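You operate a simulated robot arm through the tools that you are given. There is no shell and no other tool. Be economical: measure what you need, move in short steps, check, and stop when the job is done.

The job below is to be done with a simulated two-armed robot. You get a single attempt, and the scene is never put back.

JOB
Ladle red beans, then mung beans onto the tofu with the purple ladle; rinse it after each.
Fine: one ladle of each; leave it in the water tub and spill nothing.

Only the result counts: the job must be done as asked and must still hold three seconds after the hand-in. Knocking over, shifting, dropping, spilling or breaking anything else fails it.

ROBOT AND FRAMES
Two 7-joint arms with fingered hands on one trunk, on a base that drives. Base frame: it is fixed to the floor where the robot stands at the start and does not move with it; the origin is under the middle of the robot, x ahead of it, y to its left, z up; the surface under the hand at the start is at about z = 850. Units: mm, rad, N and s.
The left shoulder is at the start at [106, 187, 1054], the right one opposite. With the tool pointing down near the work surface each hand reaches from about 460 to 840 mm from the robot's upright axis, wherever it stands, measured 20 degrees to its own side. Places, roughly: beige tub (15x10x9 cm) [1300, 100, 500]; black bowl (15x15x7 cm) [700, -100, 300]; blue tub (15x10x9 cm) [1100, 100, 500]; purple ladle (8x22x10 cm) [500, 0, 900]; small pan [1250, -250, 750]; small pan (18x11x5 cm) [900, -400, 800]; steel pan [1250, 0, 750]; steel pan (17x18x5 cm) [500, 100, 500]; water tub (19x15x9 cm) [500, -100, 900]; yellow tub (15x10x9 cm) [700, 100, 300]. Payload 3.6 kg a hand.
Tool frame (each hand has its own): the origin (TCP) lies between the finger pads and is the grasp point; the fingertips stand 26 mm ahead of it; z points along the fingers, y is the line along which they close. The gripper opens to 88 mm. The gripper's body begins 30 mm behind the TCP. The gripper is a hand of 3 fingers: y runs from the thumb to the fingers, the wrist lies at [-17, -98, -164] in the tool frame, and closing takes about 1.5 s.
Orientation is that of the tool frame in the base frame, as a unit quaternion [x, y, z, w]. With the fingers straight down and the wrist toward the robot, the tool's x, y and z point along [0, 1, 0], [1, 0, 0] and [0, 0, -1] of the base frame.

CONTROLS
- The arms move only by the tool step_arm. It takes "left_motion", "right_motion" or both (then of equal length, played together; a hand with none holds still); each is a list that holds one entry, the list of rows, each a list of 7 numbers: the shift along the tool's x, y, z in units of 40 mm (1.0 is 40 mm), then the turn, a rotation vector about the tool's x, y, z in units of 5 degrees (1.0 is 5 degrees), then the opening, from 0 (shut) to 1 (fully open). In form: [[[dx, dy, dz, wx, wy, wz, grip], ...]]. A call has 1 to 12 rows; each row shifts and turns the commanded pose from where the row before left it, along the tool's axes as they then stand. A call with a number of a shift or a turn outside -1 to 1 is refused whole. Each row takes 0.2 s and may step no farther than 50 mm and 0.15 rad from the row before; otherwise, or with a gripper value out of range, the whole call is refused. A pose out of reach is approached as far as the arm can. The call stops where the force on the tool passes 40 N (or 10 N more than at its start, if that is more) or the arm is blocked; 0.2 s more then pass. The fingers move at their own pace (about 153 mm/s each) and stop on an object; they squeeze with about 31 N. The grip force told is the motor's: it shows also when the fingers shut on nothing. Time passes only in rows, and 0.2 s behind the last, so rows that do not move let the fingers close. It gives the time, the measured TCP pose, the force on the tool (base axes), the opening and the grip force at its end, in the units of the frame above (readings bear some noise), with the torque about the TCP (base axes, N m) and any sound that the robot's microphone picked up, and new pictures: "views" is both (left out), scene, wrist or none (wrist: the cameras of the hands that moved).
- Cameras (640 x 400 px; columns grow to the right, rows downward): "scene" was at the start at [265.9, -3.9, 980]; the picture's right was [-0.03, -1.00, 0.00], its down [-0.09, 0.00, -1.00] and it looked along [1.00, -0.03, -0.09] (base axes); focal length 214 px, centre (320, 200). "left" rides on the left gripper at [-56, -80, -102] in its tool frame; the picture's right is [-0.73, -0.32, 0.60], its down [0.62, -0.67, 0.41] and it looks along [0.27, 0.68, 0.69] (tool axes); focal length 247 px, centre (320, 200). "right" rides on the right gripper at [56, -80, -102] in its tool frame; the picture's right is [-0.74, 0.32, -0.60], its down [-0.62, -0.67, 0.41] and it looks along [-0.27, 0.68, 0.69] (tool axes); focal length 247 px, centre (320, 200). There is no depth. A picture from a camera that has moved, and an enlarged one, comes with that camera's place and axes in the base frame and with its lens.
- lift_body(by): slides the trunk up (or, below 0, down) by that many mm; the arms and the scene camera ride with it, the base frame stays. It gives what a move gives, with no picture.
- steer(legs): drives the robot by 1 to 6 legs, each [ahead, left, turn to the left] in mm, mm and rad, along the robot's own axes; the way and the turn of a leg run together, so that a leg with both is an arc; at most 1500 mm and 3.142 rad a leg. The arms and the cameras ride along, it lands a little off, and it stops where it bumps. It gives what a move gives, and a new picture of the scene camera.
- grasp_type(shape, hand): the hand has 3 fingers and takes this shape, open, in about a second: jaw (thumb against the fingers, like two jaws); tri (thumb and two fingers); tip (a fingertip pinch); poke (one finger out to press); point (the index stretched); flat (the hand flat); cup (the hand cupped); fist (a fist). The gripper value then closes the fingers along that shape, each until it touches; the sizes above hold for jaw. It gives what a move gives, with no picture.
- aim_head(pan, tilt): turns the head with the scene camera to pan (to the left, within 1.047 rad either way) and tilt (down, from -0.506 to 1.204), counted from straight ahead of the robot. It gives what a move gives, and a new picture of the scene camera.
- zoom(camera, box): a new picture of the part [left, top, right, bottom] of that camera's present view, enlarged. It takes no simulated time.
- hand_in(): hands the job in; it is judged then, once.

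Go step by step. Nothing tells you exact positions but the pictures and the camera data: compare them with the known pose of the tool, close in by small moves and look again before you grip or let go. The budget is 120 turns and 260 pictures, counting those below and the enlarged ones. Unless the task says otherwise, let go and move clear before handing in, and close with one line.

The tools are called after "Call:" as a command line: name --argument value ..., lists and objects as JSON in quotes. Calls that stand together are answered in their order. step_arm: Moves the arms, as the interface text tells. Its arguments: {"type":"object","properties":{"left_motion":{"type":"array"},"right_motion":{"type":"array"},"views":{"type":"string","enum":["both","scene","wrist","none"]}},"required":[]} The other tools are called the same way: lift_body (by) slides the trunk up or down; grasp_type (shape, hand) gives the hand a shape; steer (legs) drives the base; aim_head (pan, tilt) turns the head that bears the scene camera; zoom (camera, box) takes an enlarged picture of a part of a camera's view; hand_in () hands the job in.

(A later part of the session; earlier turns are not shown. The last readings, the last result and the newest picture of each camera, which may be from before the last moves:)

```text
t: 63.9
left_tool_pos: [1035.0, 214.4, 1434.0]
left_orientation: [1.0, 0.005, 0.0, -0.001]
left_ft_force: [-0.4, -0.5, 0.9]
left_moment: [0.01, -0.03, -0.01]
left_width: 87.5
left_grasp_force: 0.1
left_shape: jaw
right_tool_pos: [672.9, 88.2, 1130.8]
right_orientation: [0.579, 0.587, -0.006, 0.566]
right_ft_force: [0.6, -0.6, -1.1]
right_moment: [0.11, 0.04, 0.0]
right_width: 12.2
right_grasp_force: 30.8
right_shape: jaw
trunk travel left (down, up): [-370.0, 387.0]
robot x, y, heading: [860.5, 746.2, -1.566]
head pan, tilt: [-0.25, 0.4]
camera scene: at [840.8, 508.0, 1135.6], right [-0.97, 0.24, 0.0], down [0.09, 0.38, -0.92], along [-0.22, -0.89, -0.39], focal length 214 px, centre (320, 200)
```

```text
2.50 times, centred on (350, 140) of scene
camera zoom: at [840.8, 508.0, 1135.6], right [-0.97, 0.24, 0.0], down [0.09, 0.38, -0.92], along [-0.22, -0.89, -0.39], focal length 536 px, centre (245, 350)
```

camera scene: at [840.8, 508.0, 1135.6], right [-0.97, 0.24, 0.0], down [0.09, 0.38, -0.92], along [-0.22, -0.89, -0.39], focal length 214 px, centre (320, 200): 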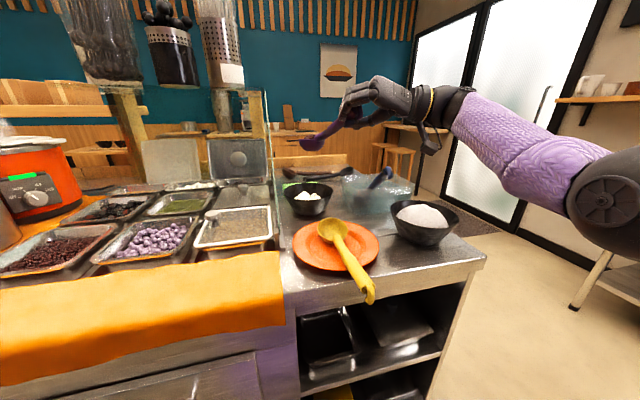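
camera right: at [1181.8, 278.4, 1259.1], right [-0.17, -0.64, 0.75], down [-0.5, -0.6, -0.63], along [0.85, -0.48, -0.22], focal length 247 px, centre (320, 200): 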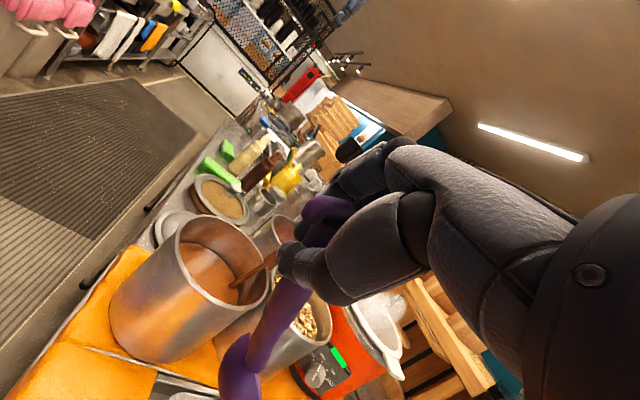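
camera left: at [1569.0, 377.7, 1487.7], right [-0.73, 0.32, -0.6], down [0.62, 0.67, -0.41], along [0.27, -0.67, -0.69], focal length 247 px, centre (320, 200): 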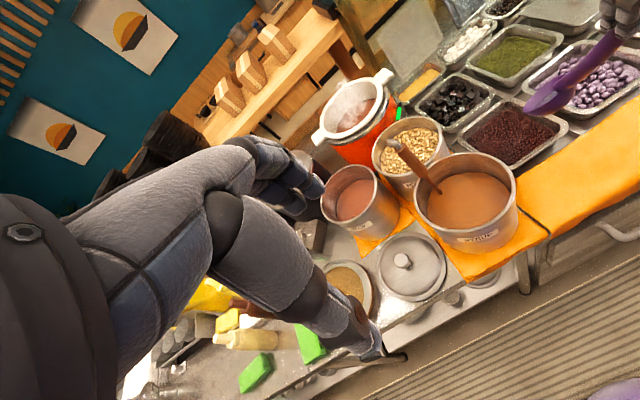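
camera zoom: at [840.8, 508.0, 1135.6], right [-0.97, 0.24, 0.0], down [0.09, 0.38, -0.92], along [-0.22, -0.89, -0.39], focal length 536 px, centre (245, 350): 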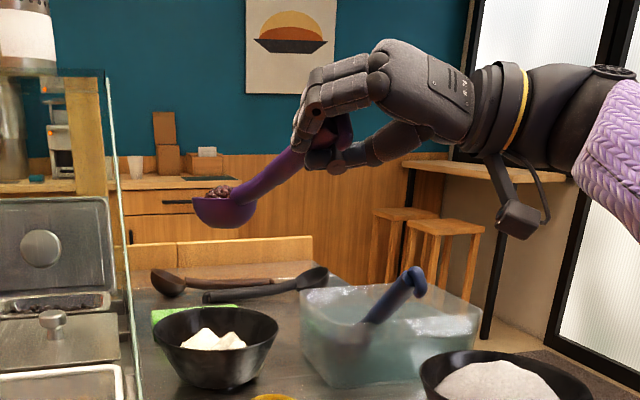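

The ladle is over the tofu bowl. I'll lower it until its bottom is just above the rim.

Call:
lift_body --by -90

Call:
zoom --camera "left" --box '[420, 0, 640, 165]'

Call:
zoom --camera "scene" --box '[240, 60, 460, 220]'

```text
t: 65.2
left_tool_pos: [1033.4, 216.1, 1345.4]
left_orientation: [1.0, 0.005, 0.0, 0.001]
left_ft_force: [0.0, -0.1, 0.4]
left_moment: [0.01, 0.01, -0.01]
left_width: 87.9
left_grasp_force: 0.0
left_shape: jaw
right_tool_pos: [674.1, 89.2, 1041.6]
right_orientation: [0.578, 0.588, -0.005, 0.566]
right_ft_force: [-0.1, 0.7, -1.5]
right_moment: [0.1, 0.05, -0.01]
right_width: 12.6
right_grasp_force: 31.0
right_shape: jaw
trunk travel left (down, up): [-280.0, 477.0]
robot x, y, heading: [864.5, 747.8, -1.566]
head pan, tilt: [-0.25, 0.4]
```

```text
2.42 times, centred on (530, 82) of left
camera zoom: at [977.9, 295.9, 1448.4], right [-0.74, 0.31, -0.6], down [0.62, 0.67, -0.41], along [0.27, -0.67, -0.69], focal length 599 px, centre (-189, 485)
```

zoom: 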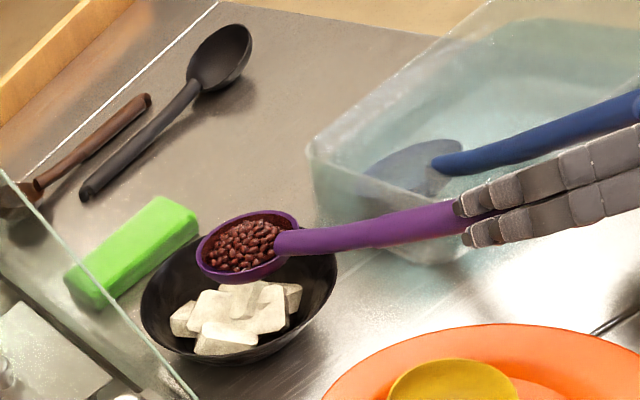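

```text
2.50 times, centred on (350, 140) of scene
camera zoom: at [841.0, 496.2, 1039.0], right [-0.97, 0.24, 0.0], down [0.09, 0.38, -0.92], along [-0.22, -0.89, -0.39], focal length 536 px, centre (245, 350)
```

zoom: 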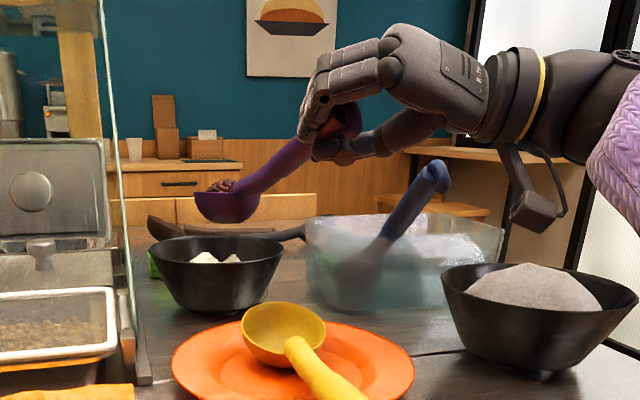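

Bowl centre at about (717, -65, 961), just above the tofu. I'll shift 12 mm to +x and roll the ladle about its handle to pour, first 60°.

Call:
step_arm --right_motion '[[[0.09, 0.2, 0.2, 0, 0, 0, 0], [0, 0, 0, 0.329, 0.326, -0.887, 0], [0, 0, 0, 0.329, 0.326, -0.887, 0], [0, 0, 0, 0.329, 0.326, -0.887, 0], [0, 0, 0, 0.329, 0.326, -0.887, 0], [0, 0, 0, 0.329, 0.326, -0.887, 0], [0, 0, 0, 0.329, 0.326, -0.887, 0], [0, 0, 0, 0.329, 0.326, -0.887, 0], [0, 0, 0, 0.329, 0.326, -0.887, 0], [0, 0, 0, 0.329, 0.326, -0.887, 0]]]' --views "none"

Call:
zoom --camera "left" --box '[420, 0, 640, 165]'

Call:
zoom --camera "scene" --box '[240, 60, 460, 220]'

```text
t: 67.4
left_tool_pos: [1033.6, 215.8, 1344.6]
left_orientation: [1.0, 0.004, 0.001, -0.001]
left_ft_force: [-0.2, 0.1, -0.2]
left_moment: [0.01, 0.02, 0.0]
left_width: 87.8
left_grasp_force: 0.0
left_shape: jaw
right_tool_pos: [685.3, 88.0, 1042.0]
right_orientation: [0.406, 0.809, -0.199, 0.374]
right_ft_force: [-0.2, 0.1, -1.3]
right_moment: [0.09, 0.01, 0.03]
right_width: 12.2
right_grasp_force: 30.5
right_shape: jaw
trunk travel left (down, up): [-280.0, 477.0]
robot x, y, heading: [864.6, 748.3, -1.564]
head pan, tilt: [-0.25, 0.4]
```

```text
2.42 times, centred on (530, 82) of left
camera zoom: at [978.0, 294.8, 1447.7], right [-0.74, 0.31, -0.6], down [0.62, 0.67, -0.41], along [0.27, -0.67, -0.69], focal length 599 px, centre (-189, 485)
```

zoom: 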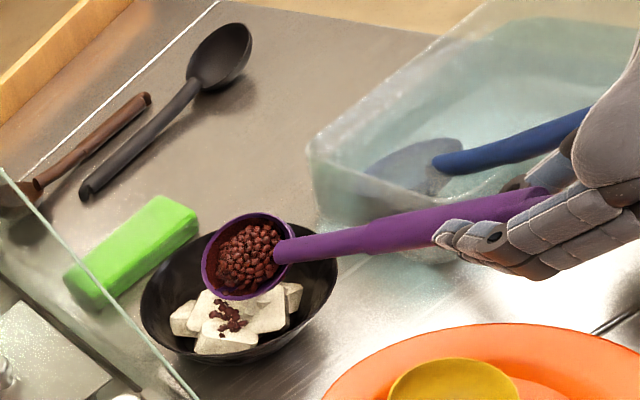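

```text
2.50 times, centred on (350, 140) of scene
camera zoom: at [841.0, 495.8, 1038.7], right [-0.97, 0.24, 0.0], down [0.09, 0.38, -0.92], along [-0.22, -0.89, -0.39], focal length 536 px, centre (245, 350)
```

zoom: 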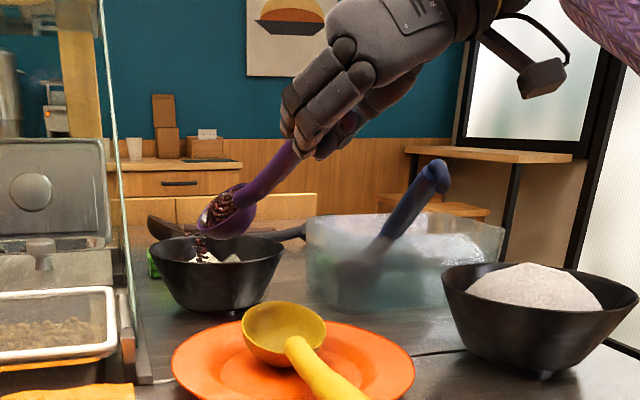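

Beans are falling onto the tofu. I'll nudge 15 mm away from me and keep rolling to empty it.

Call:
step_arm --right_motion '[[[-0.19, -0.22, 0.235, 0, 0, 0, 0], [0, 0, 0, 0.329, 0.326, -0.887, 0], [0, 0, 0, 0.329, 0.326, -0.887, 0], [0, 0, 0, 0.329, 0.326, -0.887, 0], [0, 0, 0, 0.329, 0.326, -0.887, 0], [0, 0, 0, 0.329, 0.326, -0.887, 0], [0, 0, 0, 0.329, 0.326, -0.887, 0], [0, 0, 0, 0.329, 0.326, -0.887, 0], [0, 0, 0, 0, 0, 0, 0]]]' --views "none"

Call:
zoom --camera "left" --box '[420, 0, 640, 165]'

Call:
zoom --camera "scene" --box '[240, 60, 460, 220]'

```text
t: 69.4
left_tool_pos: [1035.1, 215.9, 1344.6]
left_orientation: [1.0, 0.004, 0.0, -0.001]
left_ft_force: [-0.4, 0.3, -0.1]
left_moment: [0.0, 0.03, 0.01]
left_width: 87.7
left_grasp_force: 0.1
left_shape: jaw
right_tool_pos: [685.3, 73.8, 1042.0]
right_orientation: [0.228, 0.897, -0.331, 0.183]
right_ft_force: [0.2, 0.8, -0.5]
right_moment: [0.08, 0.0, -0.01]
right_width: 12.4
right_grasp_force: 30.8
right_shape: jaw
trunk travel left (down, up): [-280.0, 477.0]
robot x, y, heading: [862.8, 746.0, -1.563]
head pan, tilt: [-0.25, 0.4]
```

```text
2.42 times, centred on (530, 82) of left
camera zoom: at [977.9, 294.8, 1447.7], right [-0.74, 0.31, -0.6], down [0.62, 0.67, -0.41], along [0.27, -0.67, -0.69], focal length 599 px, centre (-189, 485)
```

zoom: 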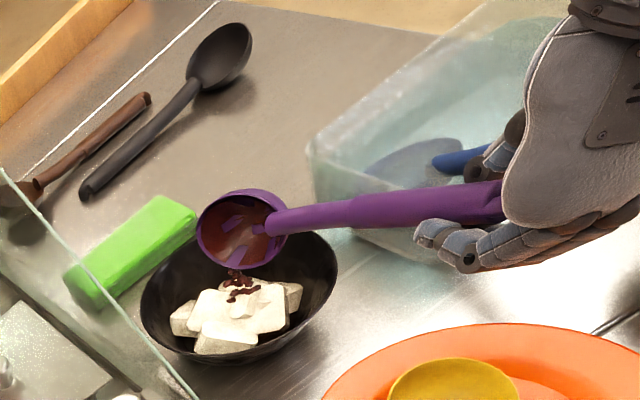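

```text
2.50 times, centred on (350, 140) of scene
camera zoom: at [840.9, 495.7, 1038.7], right [-0.97, 0.24, 0.0], down [0.09, 0.38, -0.92], along [-0.22, -0.89, -0.39], focal length 536 px, centre (245, 350)
```

zoom: 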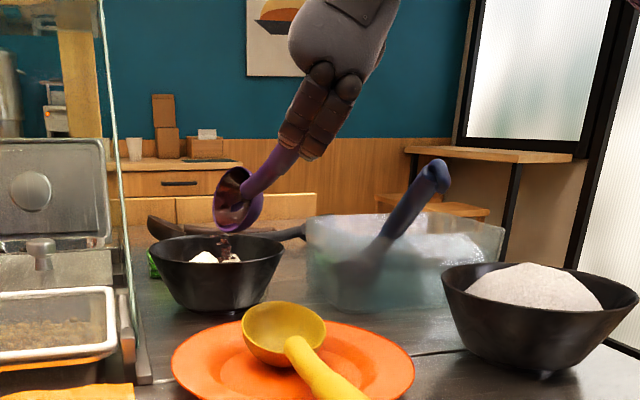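

Call:
step_arm --right_motion '[[[0, 0, 0, 0.329, 0.326, -0.887, 0], [0, 0, 0, 0.329, 0.326, -0.887, 0], [0, 0, 0, 0.329, 0.326, -0.887, 0], [0, 0, 0, 0.329, 0.326, -0.887, 0], [0, 0, 0, 0, 0, 0, 0], [0, 0, 0, 0, 0, 0, 0]]]' --views "none"

Call:
zoom --camera "left" --box '[440, 30, 560, 150]'

Call:
zoom --camera "scene" --box '[280, 120, 380, 200]'

```text
t: 70.8
left_tool_pos: [1035.3, 216.5, 1345.7]
left_orientation: [1.0, 0.004, 0.0, -0.001]
left_ft_force: [-0.4, 0.2, 0.4]
left_moment: [0.03, -0.03, -0.01]
left_width: 87.5
left_grasp_force: 0.1
left_shape: jaw
right_tool_pos: [685.6, 73.7, 1041.4]
right_orientation: [0.116, 0.91, -0.393, 0.065]
right_ft_force: [0.5, -0.5, -0.5]
right_moment: [0.1, -0.01, 0.03]
right_width: 12.2
right_grasp_force: 31.1
right_shape: jaw
trunk travel left (down, up): [-280.0, 477.0]
robot x, y, heading: [865.2, 749.5, -1.561]
head pan, tilt: [-0.25, 0.4]
```

```text
3.33 times, centred on (500, 90) of left
camera zoom: at [978.0, 294.8, 1447.7], right [-0.74, 0.31, -0.6], down [0.62, 0.67, -0.41], along [0.27, -0.67, -0.69], focal length 823 px, centre (-280, 567)
```

zoom: 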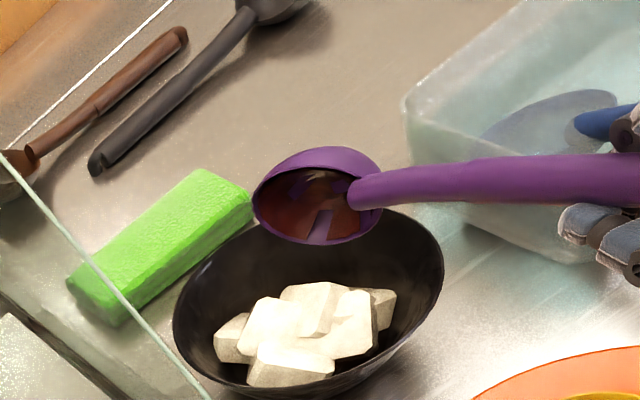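

```text
5.00 times, centred on (330, 160) of scene
camera zoom: at [841.0, 495.8, 1038.7], right [-0.97, 0.24, 0.0], down [0.09, 0.38, -0.92], along [-0.22, -0.89, -0.39], focal length 1072 px, centre (270, 400)
```

zoom: 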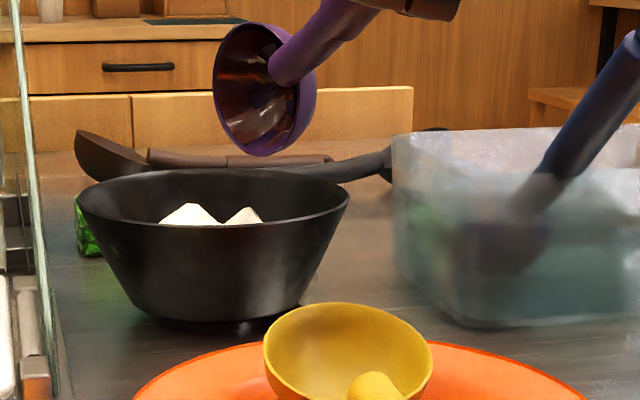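

The ladle is empty and the counter is clean. Now rinse: I'll roll the ladle back upright, raise the trunk and pitch it to the dipping pose.

Call:
step_arm --right_motion '[[[0, 0, 0, -0.329, -0.326, 0.887, 0], [0, 0, 0, -0.329, -0.326, 0.887, 0], [0, 0, 0, -0.329, -0.326, 0.887, 0], [0, 0, 0, -0.329, -0.326, 0.887, 0], [0, 0, 0, -0.329, -0.326, 0.887, 0], [0, 0, 0, -0.329, -0.326, 0.887, 0], [0, 0, 0, -0.329, -0.326, 0.887, 0], [0, 0, 0, -0.329, -0.326, 0.887, 0], [0, 0, 0, -0.329, -0.326, 0.887, 0], [0, 0, 0, -0.329, -0.326, 0.887, 0], [0, 0, 0, -0.329, -0.326, 0.887, 0]]]' --views "none"

Call:
lift_body --by 180

Call:
step_arm --right_motion '[[[0, 0, 0, -0.329, -0.326, 0.887, 0], [0, 0, 0, -0.329, -0.326, 0.887, 0], [0, 0, 0, -0.329, -0.326, 0.887, 0], [0, 0, 0, -0.329, -0.326, 0.887, 0], [0, 0, 0, -0.329, -0.326, 0.887, 0], [0, 0, 0, -0.329, -0.326, 0.887, 0], [0, 0, 0, -0.329, -0.326, 0.887, 0], [0, 0, 0, -0.329, -0.326, 0.887, 0], [0, 0, 0, -0.329, -0.326, 0.887, 0], [0, 0, 0, 0, 0, 0, 0]]]' --views "none"

Call:
step_arm --right_motion '[[[0, 0, 0, 0.523, 0.76, 0.387, 0], [0, 0, 0, 0.523, 0.76, 0.387, 0], [0, 0, 0, 0.523, 0.76, 0.387, 0], [0, 0, 0, 0.523, 0.76, 0.387, 0], [0, 0, 0, 0.523, 0.76, 0.387, 0], [0, 0, 0, 0.523, 0.76, 0.387, 0], [0, 0, 0, 0.523, 0.76, 0.387, 0], [0, 0, 0, 0.523, 0.76, 0.387, 0]]]' --views "scene"

Call:
zoom --camera "left" --box '[420, 0, 640, 165]'

```text
t: 73.2
left_tool_pos: [1034.6, 216.3, 1344.7]
left_orientation: [1.0, 0.005, 0.0, -0.001]
left_ft_force: [-0.3, -0.4, 0.1]
left_moment: [-0.01, -0.02, -0.02]
left_width: 87.8
left_grasp_force: 0.1
left_shape: jaw
right_tool_pos: [684.0, 74.0, 1042.6]
right_orientation: [0.407, 0.809, -0.199, 0.375]
right_ft_force: [0.0, 0.0, -0.4]
right_moment: [0.04, 0.02, -0.02]
right_width: 11.9
right_grasp_force: 31.3
right_shape: jaw
trunk travel left (down, up): [-280.0, 477.0]
robot x, y, heading: [863.3, 748.1, -1.568]
head pan, tilt: [-0.25, 0.4]
```

```text
t: 75.2
left_tool_pos: [1035.6, 215.5, 1524.5]
left_orientation: [1.0, 0.003, 0.001, -0.001]
left_ft_force: [0.1, 0.6, 0.6]
left_moment: [0.0, -0.01, 0.0]
left_width: 87.9
left_grasp_force: 0.0
left_shape: jaw
right_tool_pos: [685.3, 76.5, 1223.7]
right_orientation: [0.406, 0.808, -0.201, 0.376]
right_ft_force: [0.4, 0.0, 0.0]
right_moment: [0.05, 0.01, 0.03]
right_width: 11.6
right_grasp_force: 30.9
right_shape: jaw
trunk travel left (down, up): [-460.0, 297.0]
robot x, y, heading: [866.8, 744.7, -1.566]
head pan, tilt: [-0.25, 0.4]
```

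```text
t: 77.4
left_tool_pos: [1036.0, 216.1, 1524.2]
left_orientation: [1.0, 0.004, 0.0, -0.001]
left_ft_force: [0.8, -0.2, 0.1]
left_moment: [0.08, 0.0, 0.01]
left_width: 87.7
left_grasp_force: 0.1
left_shape: jaw
right_tool_pos: [686.0, 77.8, 1223.6]
right_orientation: [0.578, 0.586, -0.008, 0.568]
right_ft_force: [-0.4, -0.1, -0.6]
right_moment: [0.07, 0.06, 0.0]
right_width: 11.6
right_grasp_force: 30.8
right_shape: jaw
trunk travel left (down, up): [-460.0, 297.0]
robot x, y, heading: [865.4, 748.3, -1.562]
head pan, tilt: [-0.25, 0.4]
```

```text
t: 79.2
left_tool_pos: [1035.3, 216.0, 1524.7]
left_orientation: [1.0, 0.004, 0.0, -0.001]
left_ft_force: [-0.5, 0.1, -0.2]
left_moment: [0.0, 0.0, 0.0]
left_width: 87.7
left_grasp_force: 0.0
left_shape: jaw
right_tool_pos: [686.4, 82.7, 1223.4]
right_orientation: [0.725, 0.62, 0.113, 0.277]
right_ft_force: [0.7, 0.1, -1.2]
right_moment: [0.04, 0.04, 0.07]
right_width: 11.4
right_grasp_force: 30.5
right_shape: jaw
right hand out of reach, approached as far as the arm can: row 8
trunk travel left (down, up): [-460.0, 297.0]
robot x, y, heading: [866.0, 745.0, -1.567]
head pan, tilt: [-0.25, 0.4]
camera scene: at [840.9, 518.3, 1231.2], right [-0.97, 0.24, 0.0], down [0.09, 0.38, -0.92], along [-0.22, -0.89, -0.39], focal length 214 px, centre (320, 200)
```

scene: 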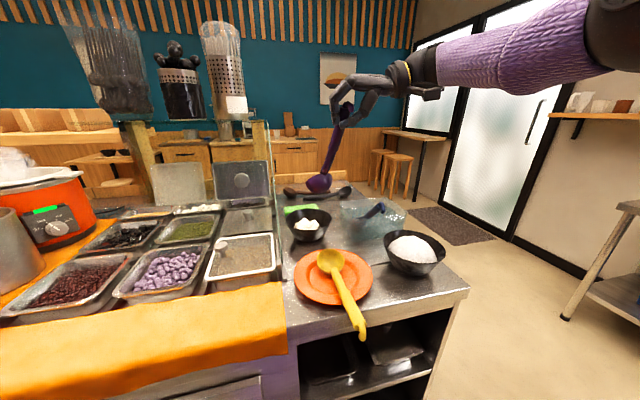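

```text
2.42 times, centred on (530, 82) of left
camera zoom: at [978.0, 294.8, 1627.7], right [-0.74, 0.31, -0.6], down [0.62, 0.67, -0.41], along [0.27, -0.67, -0.69], focal length 599 px, centre (-189, 485)
```

zoom: 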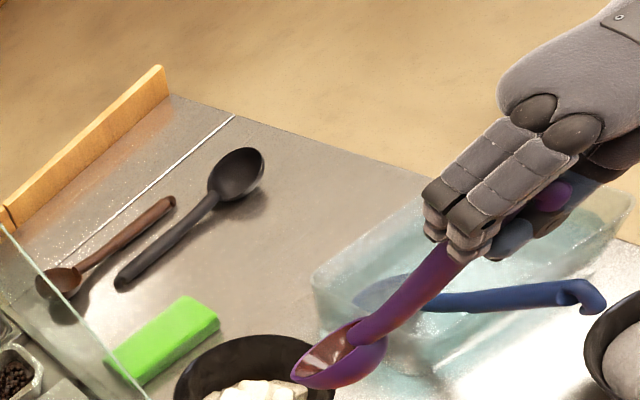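

Call:
steer --legs '[[50, -228, 0]]'

Call:
zoom --camera "left" --box '[420, 0, 640, 165]'

Call:
zoom --camera "scene" --box '[240, 80, 460, 240]'

```text
t: 80.9
left_tool_pos: [797.0, 161.1, 1524.1]
left_orientation: [1.0, -0.004, 0.0, -0.001]
left_ft_force: [-0.3, -0.3, 0.0]
left_moment: [0.0, -0.01, 0.01]
left_width: 87.8
left_grasp_force: 0.0
left_shape: jaw
right_tool_pos: [447.2, 32.9, 1223.5]
right_orientation: [0.73, 0.615, 0.11, 0.279]
right_ft_force: [-0.6, 0.0, -0.6]
right_moment: [0.01, -0.02, -0.01]
right_width: 11.3
right_grasp_force: 31.0
right_shape: jaw
trunk travel left (down, up): [-460.0, 297.0]
robot x, y, heading: [633.3, 697.1, -1.577]
head pan, tilt: [-0.25, 0.4]
camera scene: at [607.3, 467.0, 1231.1], right [-0.97, 0.26, 0.0], down [0.1, 0.38, -0.92], along [-0.23, -0.89, -0.39], focal length 214 px, centre (320, 200)
```

scene: 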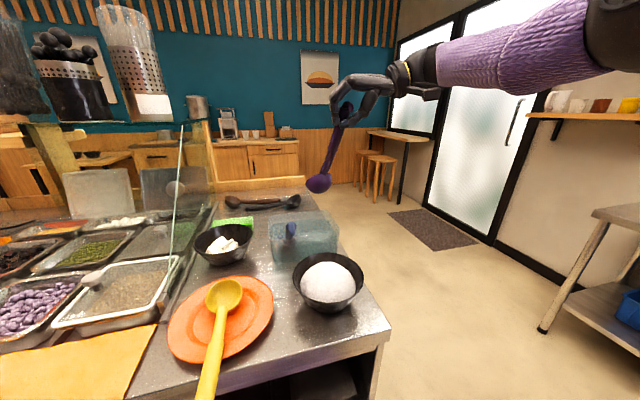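

```text
2.42 times, centred on (530, 82) of left
camera zoom: at [740.7, 241.4, 1627.8], right [-0.73, 0.32, -0.6], down [0.63, 0.66, -0.41], along [0.26, -0.68, -0.69], focal length 599 px, centre (-189, 485)
```

zoom: 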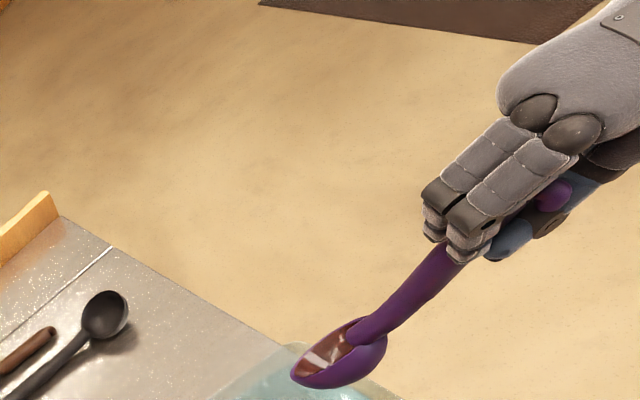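

```text
2.50 times, centred on (350, 160) of scene
camera zoom: at [607.3, 467.0, 1231.1], right [-0.97, 0.26, 0.0], down [0.1, 0.38, -0.92], along [-0.23, -0.89, -0.39], focal length 536 px, centre (245, 300)
```

zoom: 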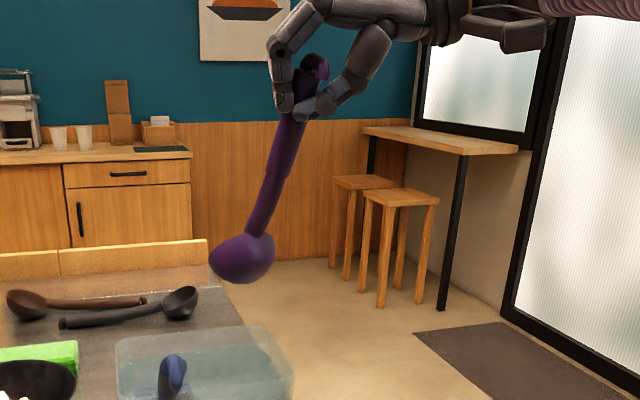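

Call:
steer --legs '[[40, 0, 0]]'

Call:
lift_body --by -150

Call:
zoom --camera "left" --box '[420, 0, 640, 165]'

Call:
zoom --camera "scene" --box '[240, 80, 460, 240]'

```text
t: 81.8
left_tool_pos: [796.5, 118.8, 1523.5]
left_orientation: [1.0, -0.004, 0.0, -0.001]
left_ft_force: [0.2, 0.4, 0.4]
left_moment: [0.03, 0.02, -0.01]
left_width: 87.9
left_grasp_force: 0.0
left_shape: jaw
right_tool_pos: [445.9, -8.8, 1223.0]
right_orientation: [0.729, 0.615, 0.111, 0.279]
right_ft_force: [0.2, 0.0, -1.3]
right_moment: [0.02, 0.03, 0.02]
right_width: 11.4
right_grasp_force: 31.1
right_shape: jaw
trunk travel left (down, up): [-460.0, 297.0]
robot x, y, heading: [637.0, 656.4, -1.579]
head pan, tilt: [-0.25, 0.4]
camera scene: at [607.9, 425.2, 1230.9], right [-0.97, 0.26, 0.0], down [0.1, 0.38, -0.92], along [-0.24, -0.89, -0.39], focal length 214 px, centre (320, 200)
```

scene: 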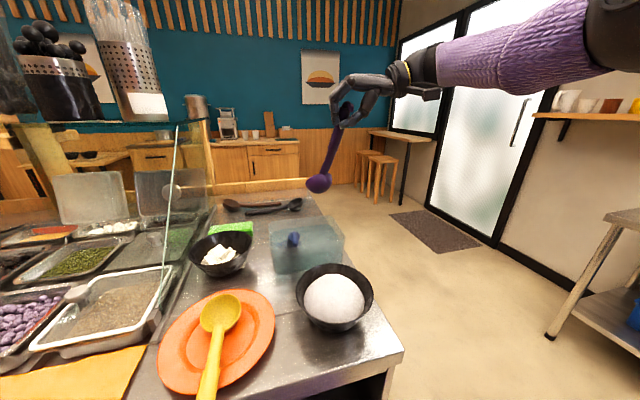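

```text
t: 83.6
left_tool_pos: [795.4, 121.5, 1375.3]
left_orientation: [1.0, -0.004, 0.0, 0.0]
left_ft_force: [0.3, -0.3, 0.3]
left_moment: [-0.01, 0.02, 0.01]
left_width: 87.6
left_grasp_force: 0.0
left_shape: jaw
right_tool_pos: [447.5, -6.0, 1074.3]
right_orientation: [0.728, 0.616, 0.109, 0.28]
right_ft_force: [-0.4, -0.9, -0.6]
right_moment: [0.04, 0.0, -0.01]
right_width: 11.5
right_grasp_force: 31.1
right_shape: jaw
trunk travel left (down, up): [-310.0, 447.0]
robot x, y, heading: [636.5, 657.4, -1.581]
head pan, tilt: [-0.25, 0.4]
```

```text
2.42 times, centred on (530, 82) of left
camera zoom: at [741.4, 201.9, 1478.2], right [-0.73, 0.32, -0.6], down [0.63, 0.66, -0.41], along [0.26, -0.68, -0.69], focal length 599 px, centre (-189, 485)
```

zoom: 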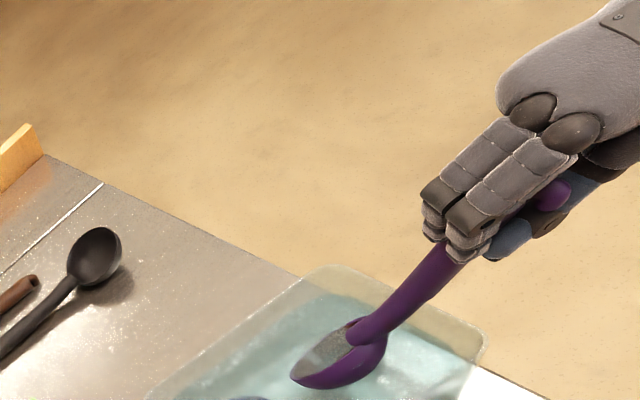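

```text
2.50 times, centred on (350, 160) of scene
camera zoom: at [607.5, 409.5, 1071.6], right [-0.97, 0.26, 0.0], down [0.1, 0.38, -0.92], along [-0.24, -0.89, -0.39], focal length 536 px, centre (245, 300)
```

zoom: 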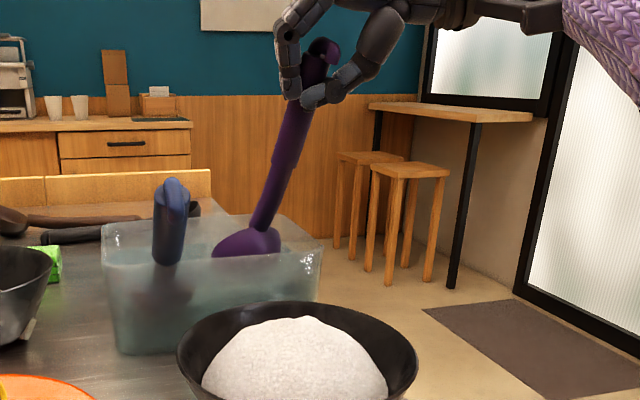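

Call:
lift_body --by -20

Call:
step_arm --right_motion '[[[0.25, -0.02, -0.07, 0.33, 0.33, -0.88, 0], [0.15, -0.01, -0.04, 0.33, 0.33, -0.88, 0], [-0.25, 0.02, 0.07, -0.33, -0.33, 0.88, 0], [-0.3, 0.02, 0.09, -0.33, -0.33, 0.88, 0], [-0.1, 0.01, 0.03, -0.33, -0.33, 0.88, 0], [0.25, -0.02, -0.08, -0.33, -0.33, 0.88, 0], [0.25, -0.02, -0.07, 0.33, 0.33, -0.88, 0], [0.15, -0.01, -0.04, 0.33, 0.33, -0.88, 0], [-0.25, 0.02, 0.07, 0, 0, 0, 0], [-0.15, 0.01, 0.04, 0, 0, 0, 0], [0, 0, 0, 0, 0, 0, 0]]]' --views "none"

Call:
zoom --camera "left" --box '[460, 90, 580, 180]'

Call:
zoom --camera "scene" --box '[240, 80, 460, 240]'

```text
t: 84.2
left_tool_pos: [796.9, 123.2, 1355.1]
left_orientation: [1.0, -0.004, 0.0, 0.0]
left_ft_force: [0.7, 0.6, 0.3]
left_moment: [-0.02, 0.03, -0.01]
left_width: 87.7
left_grasp_force: 0.0
left_shape: jaw
right_tool_pos: [447.0, -4.4, 1053.6]
right_orientation: [0.73, 0.614, 0.109, 0.28]
right_ft_force: [0.2, -1.4, -1.5]
right_moment: [0.02, 0.05, 0.01]
right_width: 11.6
right_grasp_force: 30.9
right_shape: jaw
trunk travel left (down, up): [-290.0, 467.0]
robot x, y, heading: [630.5, 653.3, -1.581]
head pan, tilt: [-0.25, 0.4]
```

```text
t: 86.6
left_tool_pos: [796.3, 121.2, 1353.0]
left_orientation: [1.0, -0.004, 0.001, -0.001]
left_ft_force: [0.9, 0.3, 0.5]
left_moment: [0.0, -0.01, 0.01]
left_width: 87.7
left_grasp_force: 0.1
left_shape: jaw
right_tool_pos: [450.9, -6.5, 1053.7]
right_orientation: [0.729, 0.615, 0.111, 0.279]
right_ft_force: [-0.3, -0.1, -0.2]
right_moment: [0.02, -0.01, -0.04]
right_width: 11.3
right_grasp_force: 30.7
right_shape: jaw
trunk travel left (down, up): [-290.0, 467.0]
robot x, y, heading: [636.3, 656.1, -1.572]
head pan, tilt: [-0.25, 0.4]
```

```text
4.44 times, centred on (520, 135) of left
camera zoom: at [741.3, 201.0, 1457.7], right [-0.73, 0.33, -0.6], down [0.63, 0.66, -0.41], along [0.26, -0.68, -0.69], focal length 1098 px, centre (-569, 489)
```

zoom: 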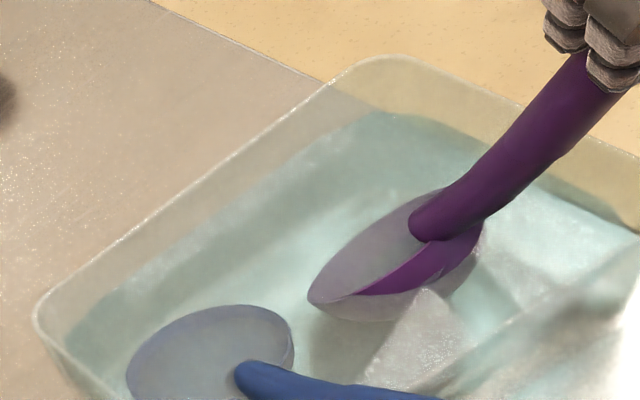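

```text
2.50 times, centred on (350, 160) of scene
camera zoom: at [607.5, 405.8, 1049.6], right [-0.97, 0.26, 0.0], down [0.1, 0.38, -0.92], along [-0.24, -0.89, -0.39], focal length 536 px, centre (245, 300)
```

zoom: 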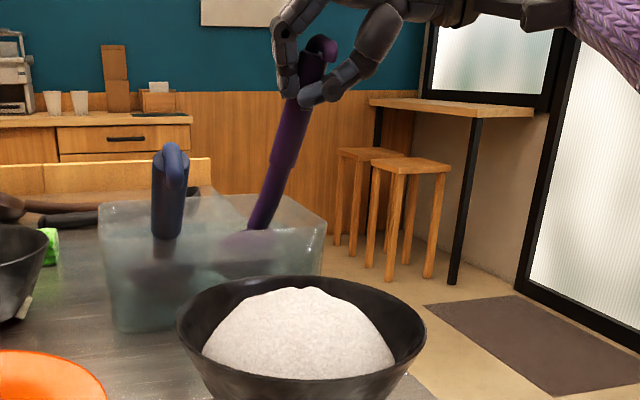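

Call:
step_arm --right_motion '[[[0.047, -0.135, 0.2, 0, 0, 0, 0], [0.3, -0.02, -0.08, 0, 0, 0, 0], [0.1, -0.01, -0.03, 0.33, 0.33, -0.88, 0], [-0.3, 0.02, 0.08, 0.33, 0.33, -0.88, 0], [-0.3, 0.02, 0.08, -0.33, -0.33, 0.88, 0], [0.3, -0.02, -0.08, -0.33, -0.33, 0.88, 0], [0.2, -0.02, -0.06, 0, 0, 0, 0], [-0.3, 0.02, 0.09, 0, 0, 0, 0], [0, 0, 0, 0, 0, 0, 0]]]' --views "none"

Call:
zoom --camera "left" --box '[460, 90, 580, 180]'

Call:
lift_body --by 170

Call:
zoom --camera "left" --box '[460, 90, 580, 180]'

```text
t: 88.6
left_tool_pos: [797.5, 121.3, 1355.5]
left_orientation: [1.0, -0.004, 0.001, -0.001]
left_ft_force: [-0.7, 0.0, 0.3]
left_moment: [0.01, 0.0, 0.01]
left_width: 87.8
left_grasp_force: 0.0
left_shape: jaw
right_tool_pos: [453.2, -9.0, 1043.1]
right_orientation: [0.729, 0.615, 0.111, 0.28]
right_ft_force: [0.2, 0.4, 0.4]
right_moment: [0.03, 0.02, 0.01]
right_width: 11.4
right_grasp_force: 30.8
right_shape: jaw
trunk travel left (down, up): [-290.0, 467.0]
robot x, y, heading: [634.1, 660.0, -1.586]
head pan, tilt: [-0.25, 0.4]
```

```text
4.44 times, centred on (520, 135) of left
camera zoom: at [741.2, 201.2, 1457.7], right [-0.73, 0.33, -0.6], down [0.63, 0.66, -0.41], along [0.26, -0.68, -0.69], focal length 1098 px, centre (-569, 489)
```

zoom: 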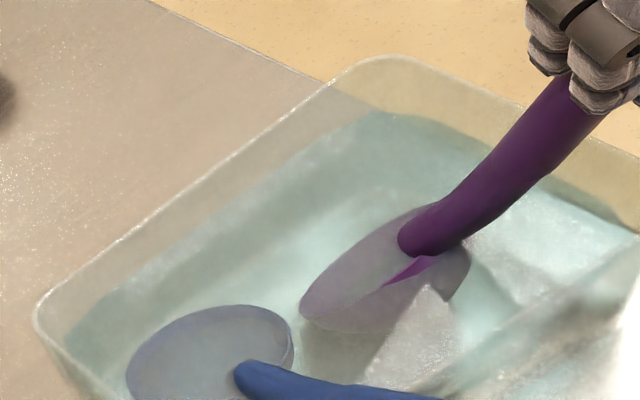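

```text
t: 90.5
left_tool_pos: [798.0, 122.1, 1525.2]
left_orientation: [1.0, -0.004, 0.0, 0.0]
left_ft_force: [0.0, 1.0, 0.6]
left_moment: [0.03, -0.02, 0.01]
left_width: 87.5
left_grasp_force: 0.1
left_shape: jaw
right_tool_pos: [452.1, -9.0, 1213.5]
right_orientation: [0.729, 0.615, 0.11, 0.278]
right_ft_force: [-0.2, 0.3, -0.3]
right_moment: [0.02, 0.0, -0.02]
right_width: 11.0
right_grasp_force: 31.4
right_shape: jaw
trunk travel left (down, up): [-460.0, 297.0]
robot x, y, heading: [636.1, 658.3, -1.58]
head pan, tilt: [-0.25, 0.4]
```

```text
4.44 times, centred on (520, 135) of left
camera zoom: at [741.3, 200.6, 1627.3], right [-0.73, 0.33, -0.6], down [0.63, 0.66, -0.41], along [0.26, -0.68, -0.69], focal length 1098 px, centre (-569, 489)
```

zoom: 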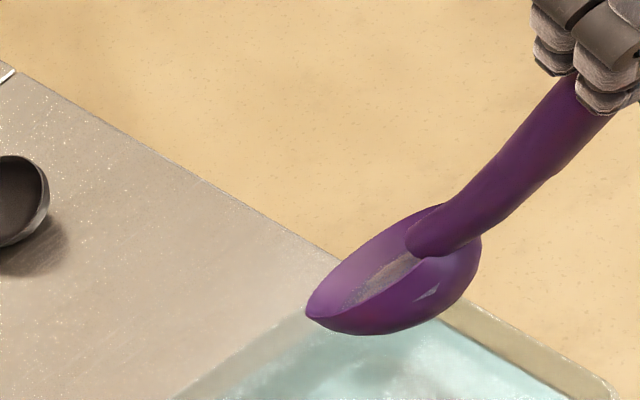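

The ladle is clean. Next the mung beans: I'll back off, drive along and look at the tray.

Call:
steer --legs '[[-130, 0, 0.009], [0, 630, 0]]'

Call:
zoom --camera "left" --box '[400, 0, 640, 180]'

Call:
zoom --camera "scene" --box '[200, 100, 420, 260]'

```text
t: 94.9
left_tool_pos: [1433.4, 256.3, 1524.3]
left_orientation: [1.0, 0.004, 0.001, -0.001]
left_ft_force: [0.4, 0.5, -0.4]
left_moment: [0.0, 0.02, 0.02]
left_width: 87.7
left_grasp_force: 0.0
left_shape: jaw
right_tool_pos: [1091.6, 121.5, 1214.2]
right_orientation: [0.723, 0.622, 0.114, 0.277]
right_ft_force: [0.5, 0.0, -0.3]
right_moment: [0.01, 0.02, 0.01]
right_width: 11.0
right_grasp_force: 30.5
right_shape: jaw
trunk travel left (down, up): [-460.0, 297.0]
robot x, y, heading: [1259.8, 788.4, -1.561]
head pan, tilt: [-0.25, 0.4]
camera scene: at [1238.7, 557.9, 1231.2], right [-0.97, 0.24, 0.0], down [0.09, 0.38, -0.92], along [-0.22, -0.89, -0.39], focal length 214 px, centre (320, 200)
```

scene: 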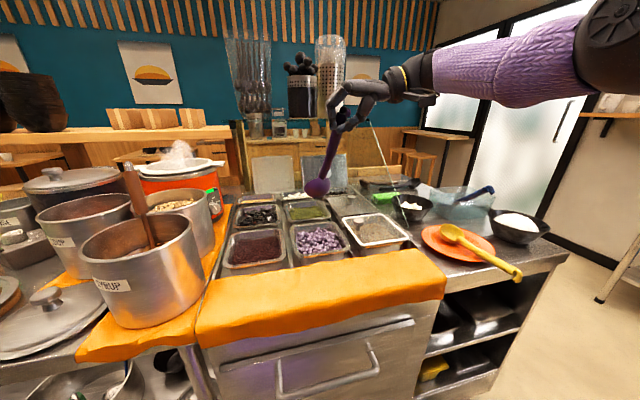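

```text
2.22 times, centred on (520, 90) of left
camera zoom: at [1376.3, 334.6, 1627.6], right [-0.74, 0.31, -0.6], down [0.62, 0.67, -0.41], along [0.27, -0.67, -0.69], focal length 549 px, centre (-124, 444)
```

zoom: 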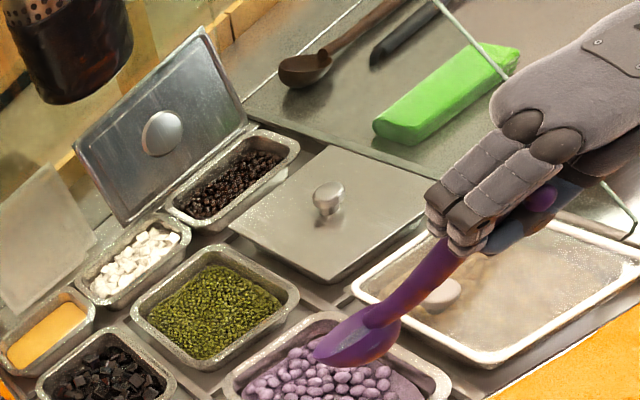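

```text
2.50 times, centred on (310, 180) of scene
camera zoom: at [1238.7, 557.9, 1231.2], right [-0.97, 0.24, 0.0], down [0.09, 0.38, -0.92], along [-0.22, -0.89, -0.39], focal length 536 px, centre (345, 250)
```

zoom: 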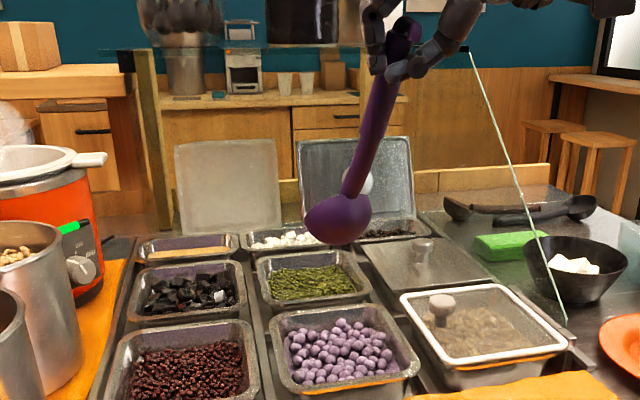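

Call:
steer --legs '[[215, -17, -0.008]]'

Call:
lift_body --by -110

Call:
zoom --camera "left" --box '[400, 0, 640, 180]'

Call:
zoom --camera "scene" --box '[200, 100, 420, 260]'

```text
t: 96.6
left_tool_pos: [1406.6, 32.0, 1526.0]
left_orientation: [1.0, -0.004, -0.001, 0.0]
left_ft_force: [-0.4, -1.1, 0.5]
left_moment: [-0.03, 0.02, 0.03]
left_width: 87.6
left_grasp_force: 0.0
left_shape: jaw
right_tool_pos: [1063.6, -93.5, 1213.7]
right_orientation: [0.729, 0.615, 0.11, 0.279]
right_ft_force: [0.5, -0.4, -0.9]
right_moment: [0.02, -0.03, 0.02]
right_width: 11.2
right_grasp_force: 30.5
right_shape: jaw
trunk travel left (down, up): [-460.0, 297.0]
robot x, y, heading: [1243.3, 566.6, -1.577]
head pan, tilt: [-0.25, 0.4]
camera scene: at [1217.8, 337.9, 1231.0], right [-0.97, 0.26, 0.0], down [0.1, 0.38, -0.92], along [-0.24, -0.89, -0.39], focal length 214 px, centre (320, 200)
```

scene: 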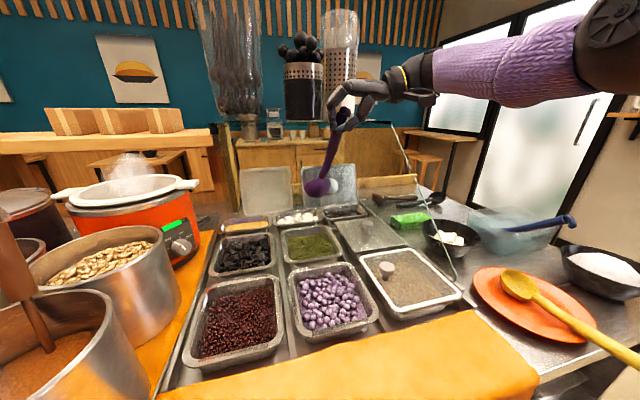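

```text
t: 98.0
left_tool_pos: [1406.1, 34.4, 1414.9]
left_orientation: [1.0, -0.004, 0.0, 0.0]
left_ft_force: [-0.3, -0.9, 0.1]
left_moment: [0.02, 0.0, 0.01]
left_width: 87.7
left_grasp_force: 0.0
left_shape: jaw
right_tool_pos: [1063.1, -94.7, 1104.9]
right_orientation: [0.729, 0.615, 0.11, 0.279]
right_ft_force: [0.0, 0.0, 0.3]
right_moment: [0.04, 0.06, -0.01]
right_width: 11.2
right_grasp_force: 30.8
right_shape: jaw
trunk travel left (down, up): [-350.0, 407.0]
robot x, y, heading: [1244.1, 565.2, -1.577]
head pan, tilt: [-0.25, 0.4]
```

```text
2.22 times, centred on (520, 90) of left
camera zoom: at [1351.4, 114.0, 1518.4], right [-0.73, 0.32, -0.6], down [0.63, 0.66, -0.41], along [0.26, -0.68, -0.69], focal length 549 px, centre (-124, 444)
```

zoom: 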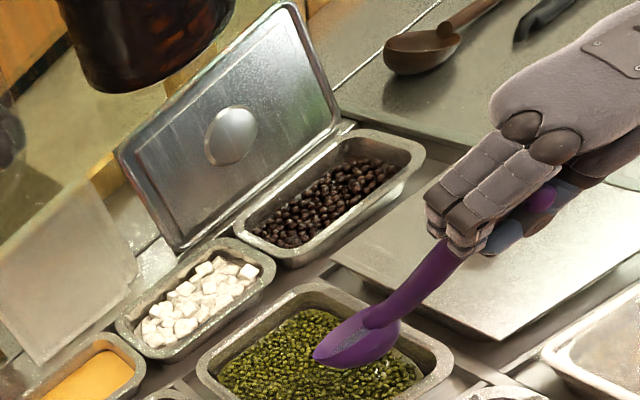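

```text
2.50 times, centred on (310, 180) of scene
camera zoom: at [1217.8, 327.3, 1114.7], right [-0.97, 0.26, 0.0], down [0.1, 0.38, -0.92], along [-0.24, -0.89, -0.39], focal length 536 px, centre (345, 250)
```

zoom: 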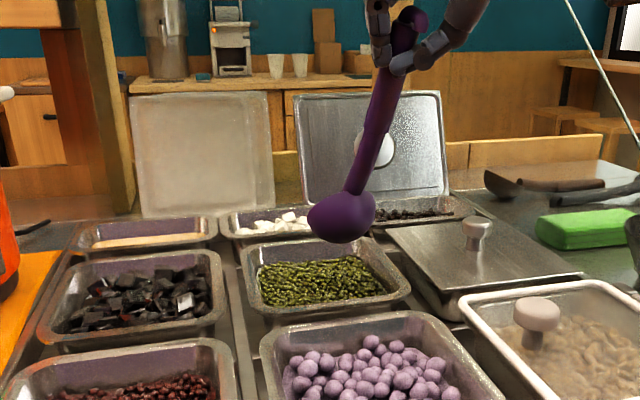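

The bowl is at (1091, -159, 935), over the mung tray (centre about 1109, -182). I'll lower it into the beans.

Call:
step_arm --right_motion '[[[0.043, -0.2125, 0.444, 0, 0, 0, 0], [0.043, -0.2125, 0.444, 0, 0, 0, 0], [0.043, -0.2125, 0.444, 0, 0, 0, 0], [0.043, -0.2125, 0.444, 0, 0, 0, 0]]]' --views "none"

Call:
zoom --camera "left" --box '[440, 80, 620, 200]'

Call:
zoom --camera "scene" --box '[240, 120, 420, 250]'

```text
t: 99.0
left_tool_pos: [1407.3, 32.5, 1414.7]
left_orientation: [1.0, -0.005, 0.0, -0.001]
left_ft_force: [-0.1, -0.4, -0.2]
left_moment: [-0.01, -0.01, 0.01]
left_width: 87.7
left_grasp_force: 0.0
left_shape: jaw
right_tool_pos: [1070.5, -104.0, 1025.3]
right_orientation: [0.729, 0.615, 0.11, 0.279]
right_ft_force: [-0.4, -0.6, -0.4]
right_moment: [0.06, 0.02, 0.05]
right_width: 11.0
right_grasp_force: 30.6
right_shape: jaw
trunk travel left (down, up): [-350.0, 407.0]
robot x, y, heading: [1245.7, 567.8, -1.584]
head pan, tilt: [-0.25, 0.4]
```

```text
3.33 times, centred on (530, 140) of left
camera zoom: at [1351.4, 113.0, 1517.7], right [-0.73, 0.33, -0.6], down [0.63, 0.66, -0.41], along [0.26, -0.68, -0.69], focal length 823 px, centre (-380, 400)
```

zoom: 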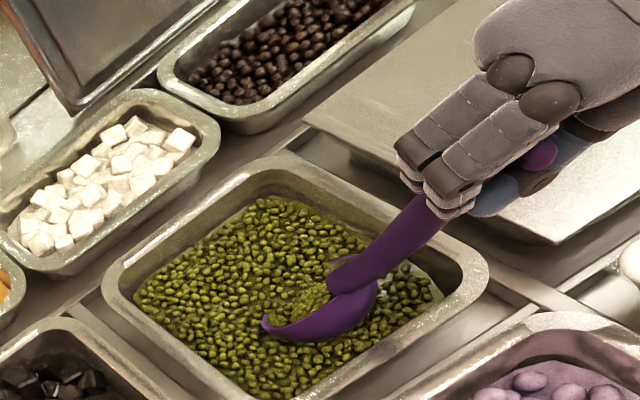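

```text
3.08 times, centred on (330, 185) of scene
camera zoom: at [1217.8, 326.8, 1114.4], right [-0.97, 0.26, 0.0], down [0.1, 0.38, -0.92], along [-0.24, -0.89, -0.39], focal length 660 px, centre (289, 246)
```

zoom: 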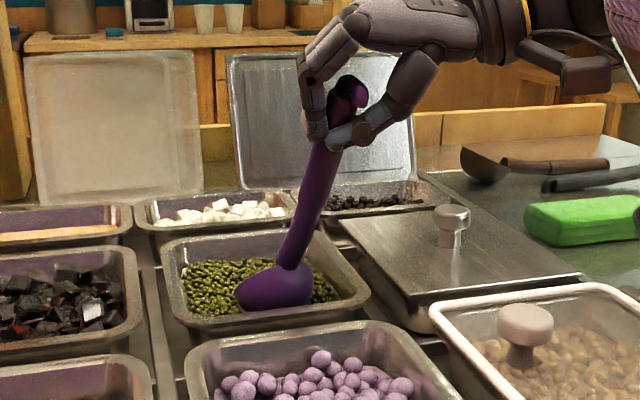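

Call:
step_arm --right_motion '[[[0.205, -0.165, 0.042, -0.523, -0.76, -0.387, 0], [0.205, -0.165, 0.042, -0.523, -0.76, -0.387, 0], [0.228, -0.178, 0.037, -0.523, -0.76, -0.387, 0], [0.228, -0.178, 0.037, -0.523, -0.76, -0.387, 0]]]' --views "none"

Call:
zoom --camera "left" --box '[440, 80, 620, 200]'

Call:
zoom --camera "scene" --box '[240, 120, 420, 250]'

```text
t: 100.0
left_tool_pos: [1406.9, 33.3, 1414.5]
left_orientation: [1.0, -0.005, 0.0, -0.001]
left_ft_force: [-0.6, 0.8, -0.1]
left_moment: [0.02, 0.03, 0.02]
left_width: 87.4
left_grasp_force: 0.1
left_shape: jaw
right_tool_pos: [1061.0, -72.5, 993.7]
right_orientation: [0.666, 0.608, 0.049, 0.43]
right_ft_force: [0.5, -0.4, -1.0]
right_moment: [0.07, 0.03, -0.01]
right_width: 10.6
right_grasp_force: 31.4
right_shape: jaw
trunk travel left (down, up): [-350.0, 407.0]
robot x, y, heading: [1246.6, 567.1, -1.582]
head pan, tilt: [-0.25, 0.4]
```

```text
3.33 times, centred on (530, 140) of left
camera zoom: at [1351.2, 113.2, 1517.8], right [-0.73, 0.33, -0.6], down [0.63, 0.66, -0.41], along [0.26, -0.68, -0.69], focal length 823 px, centre (-380, 400)
```

zoom: 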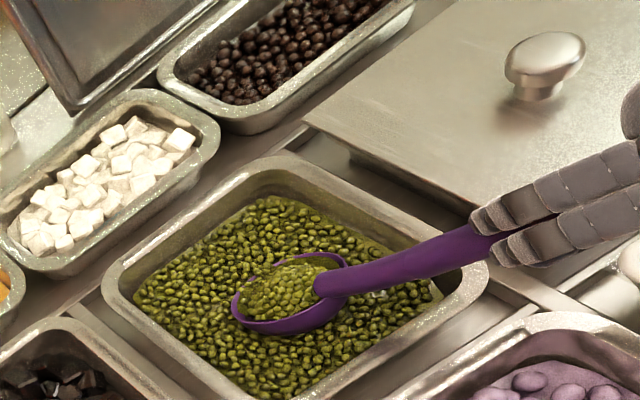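

```text
3.08 times, centred on (330, 185) of scene
camera zoom: at [1217.8, 326.9, 1114.5], right [-0.97, 0.26, 0.0], down [0.1, 0.38, -0.92], along [-0.24, -0.89, -0.39], focal length 660 px, centre (289, 246)
```

zoom: 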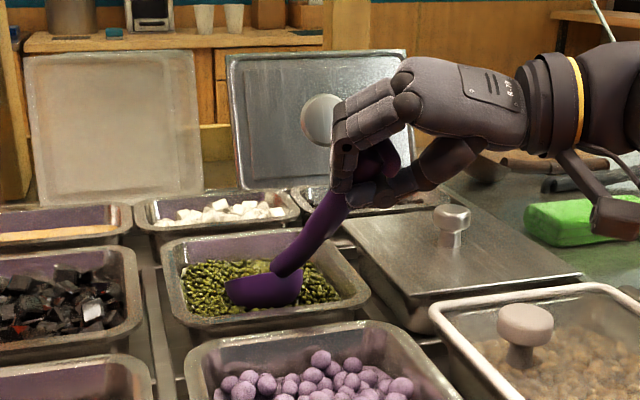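

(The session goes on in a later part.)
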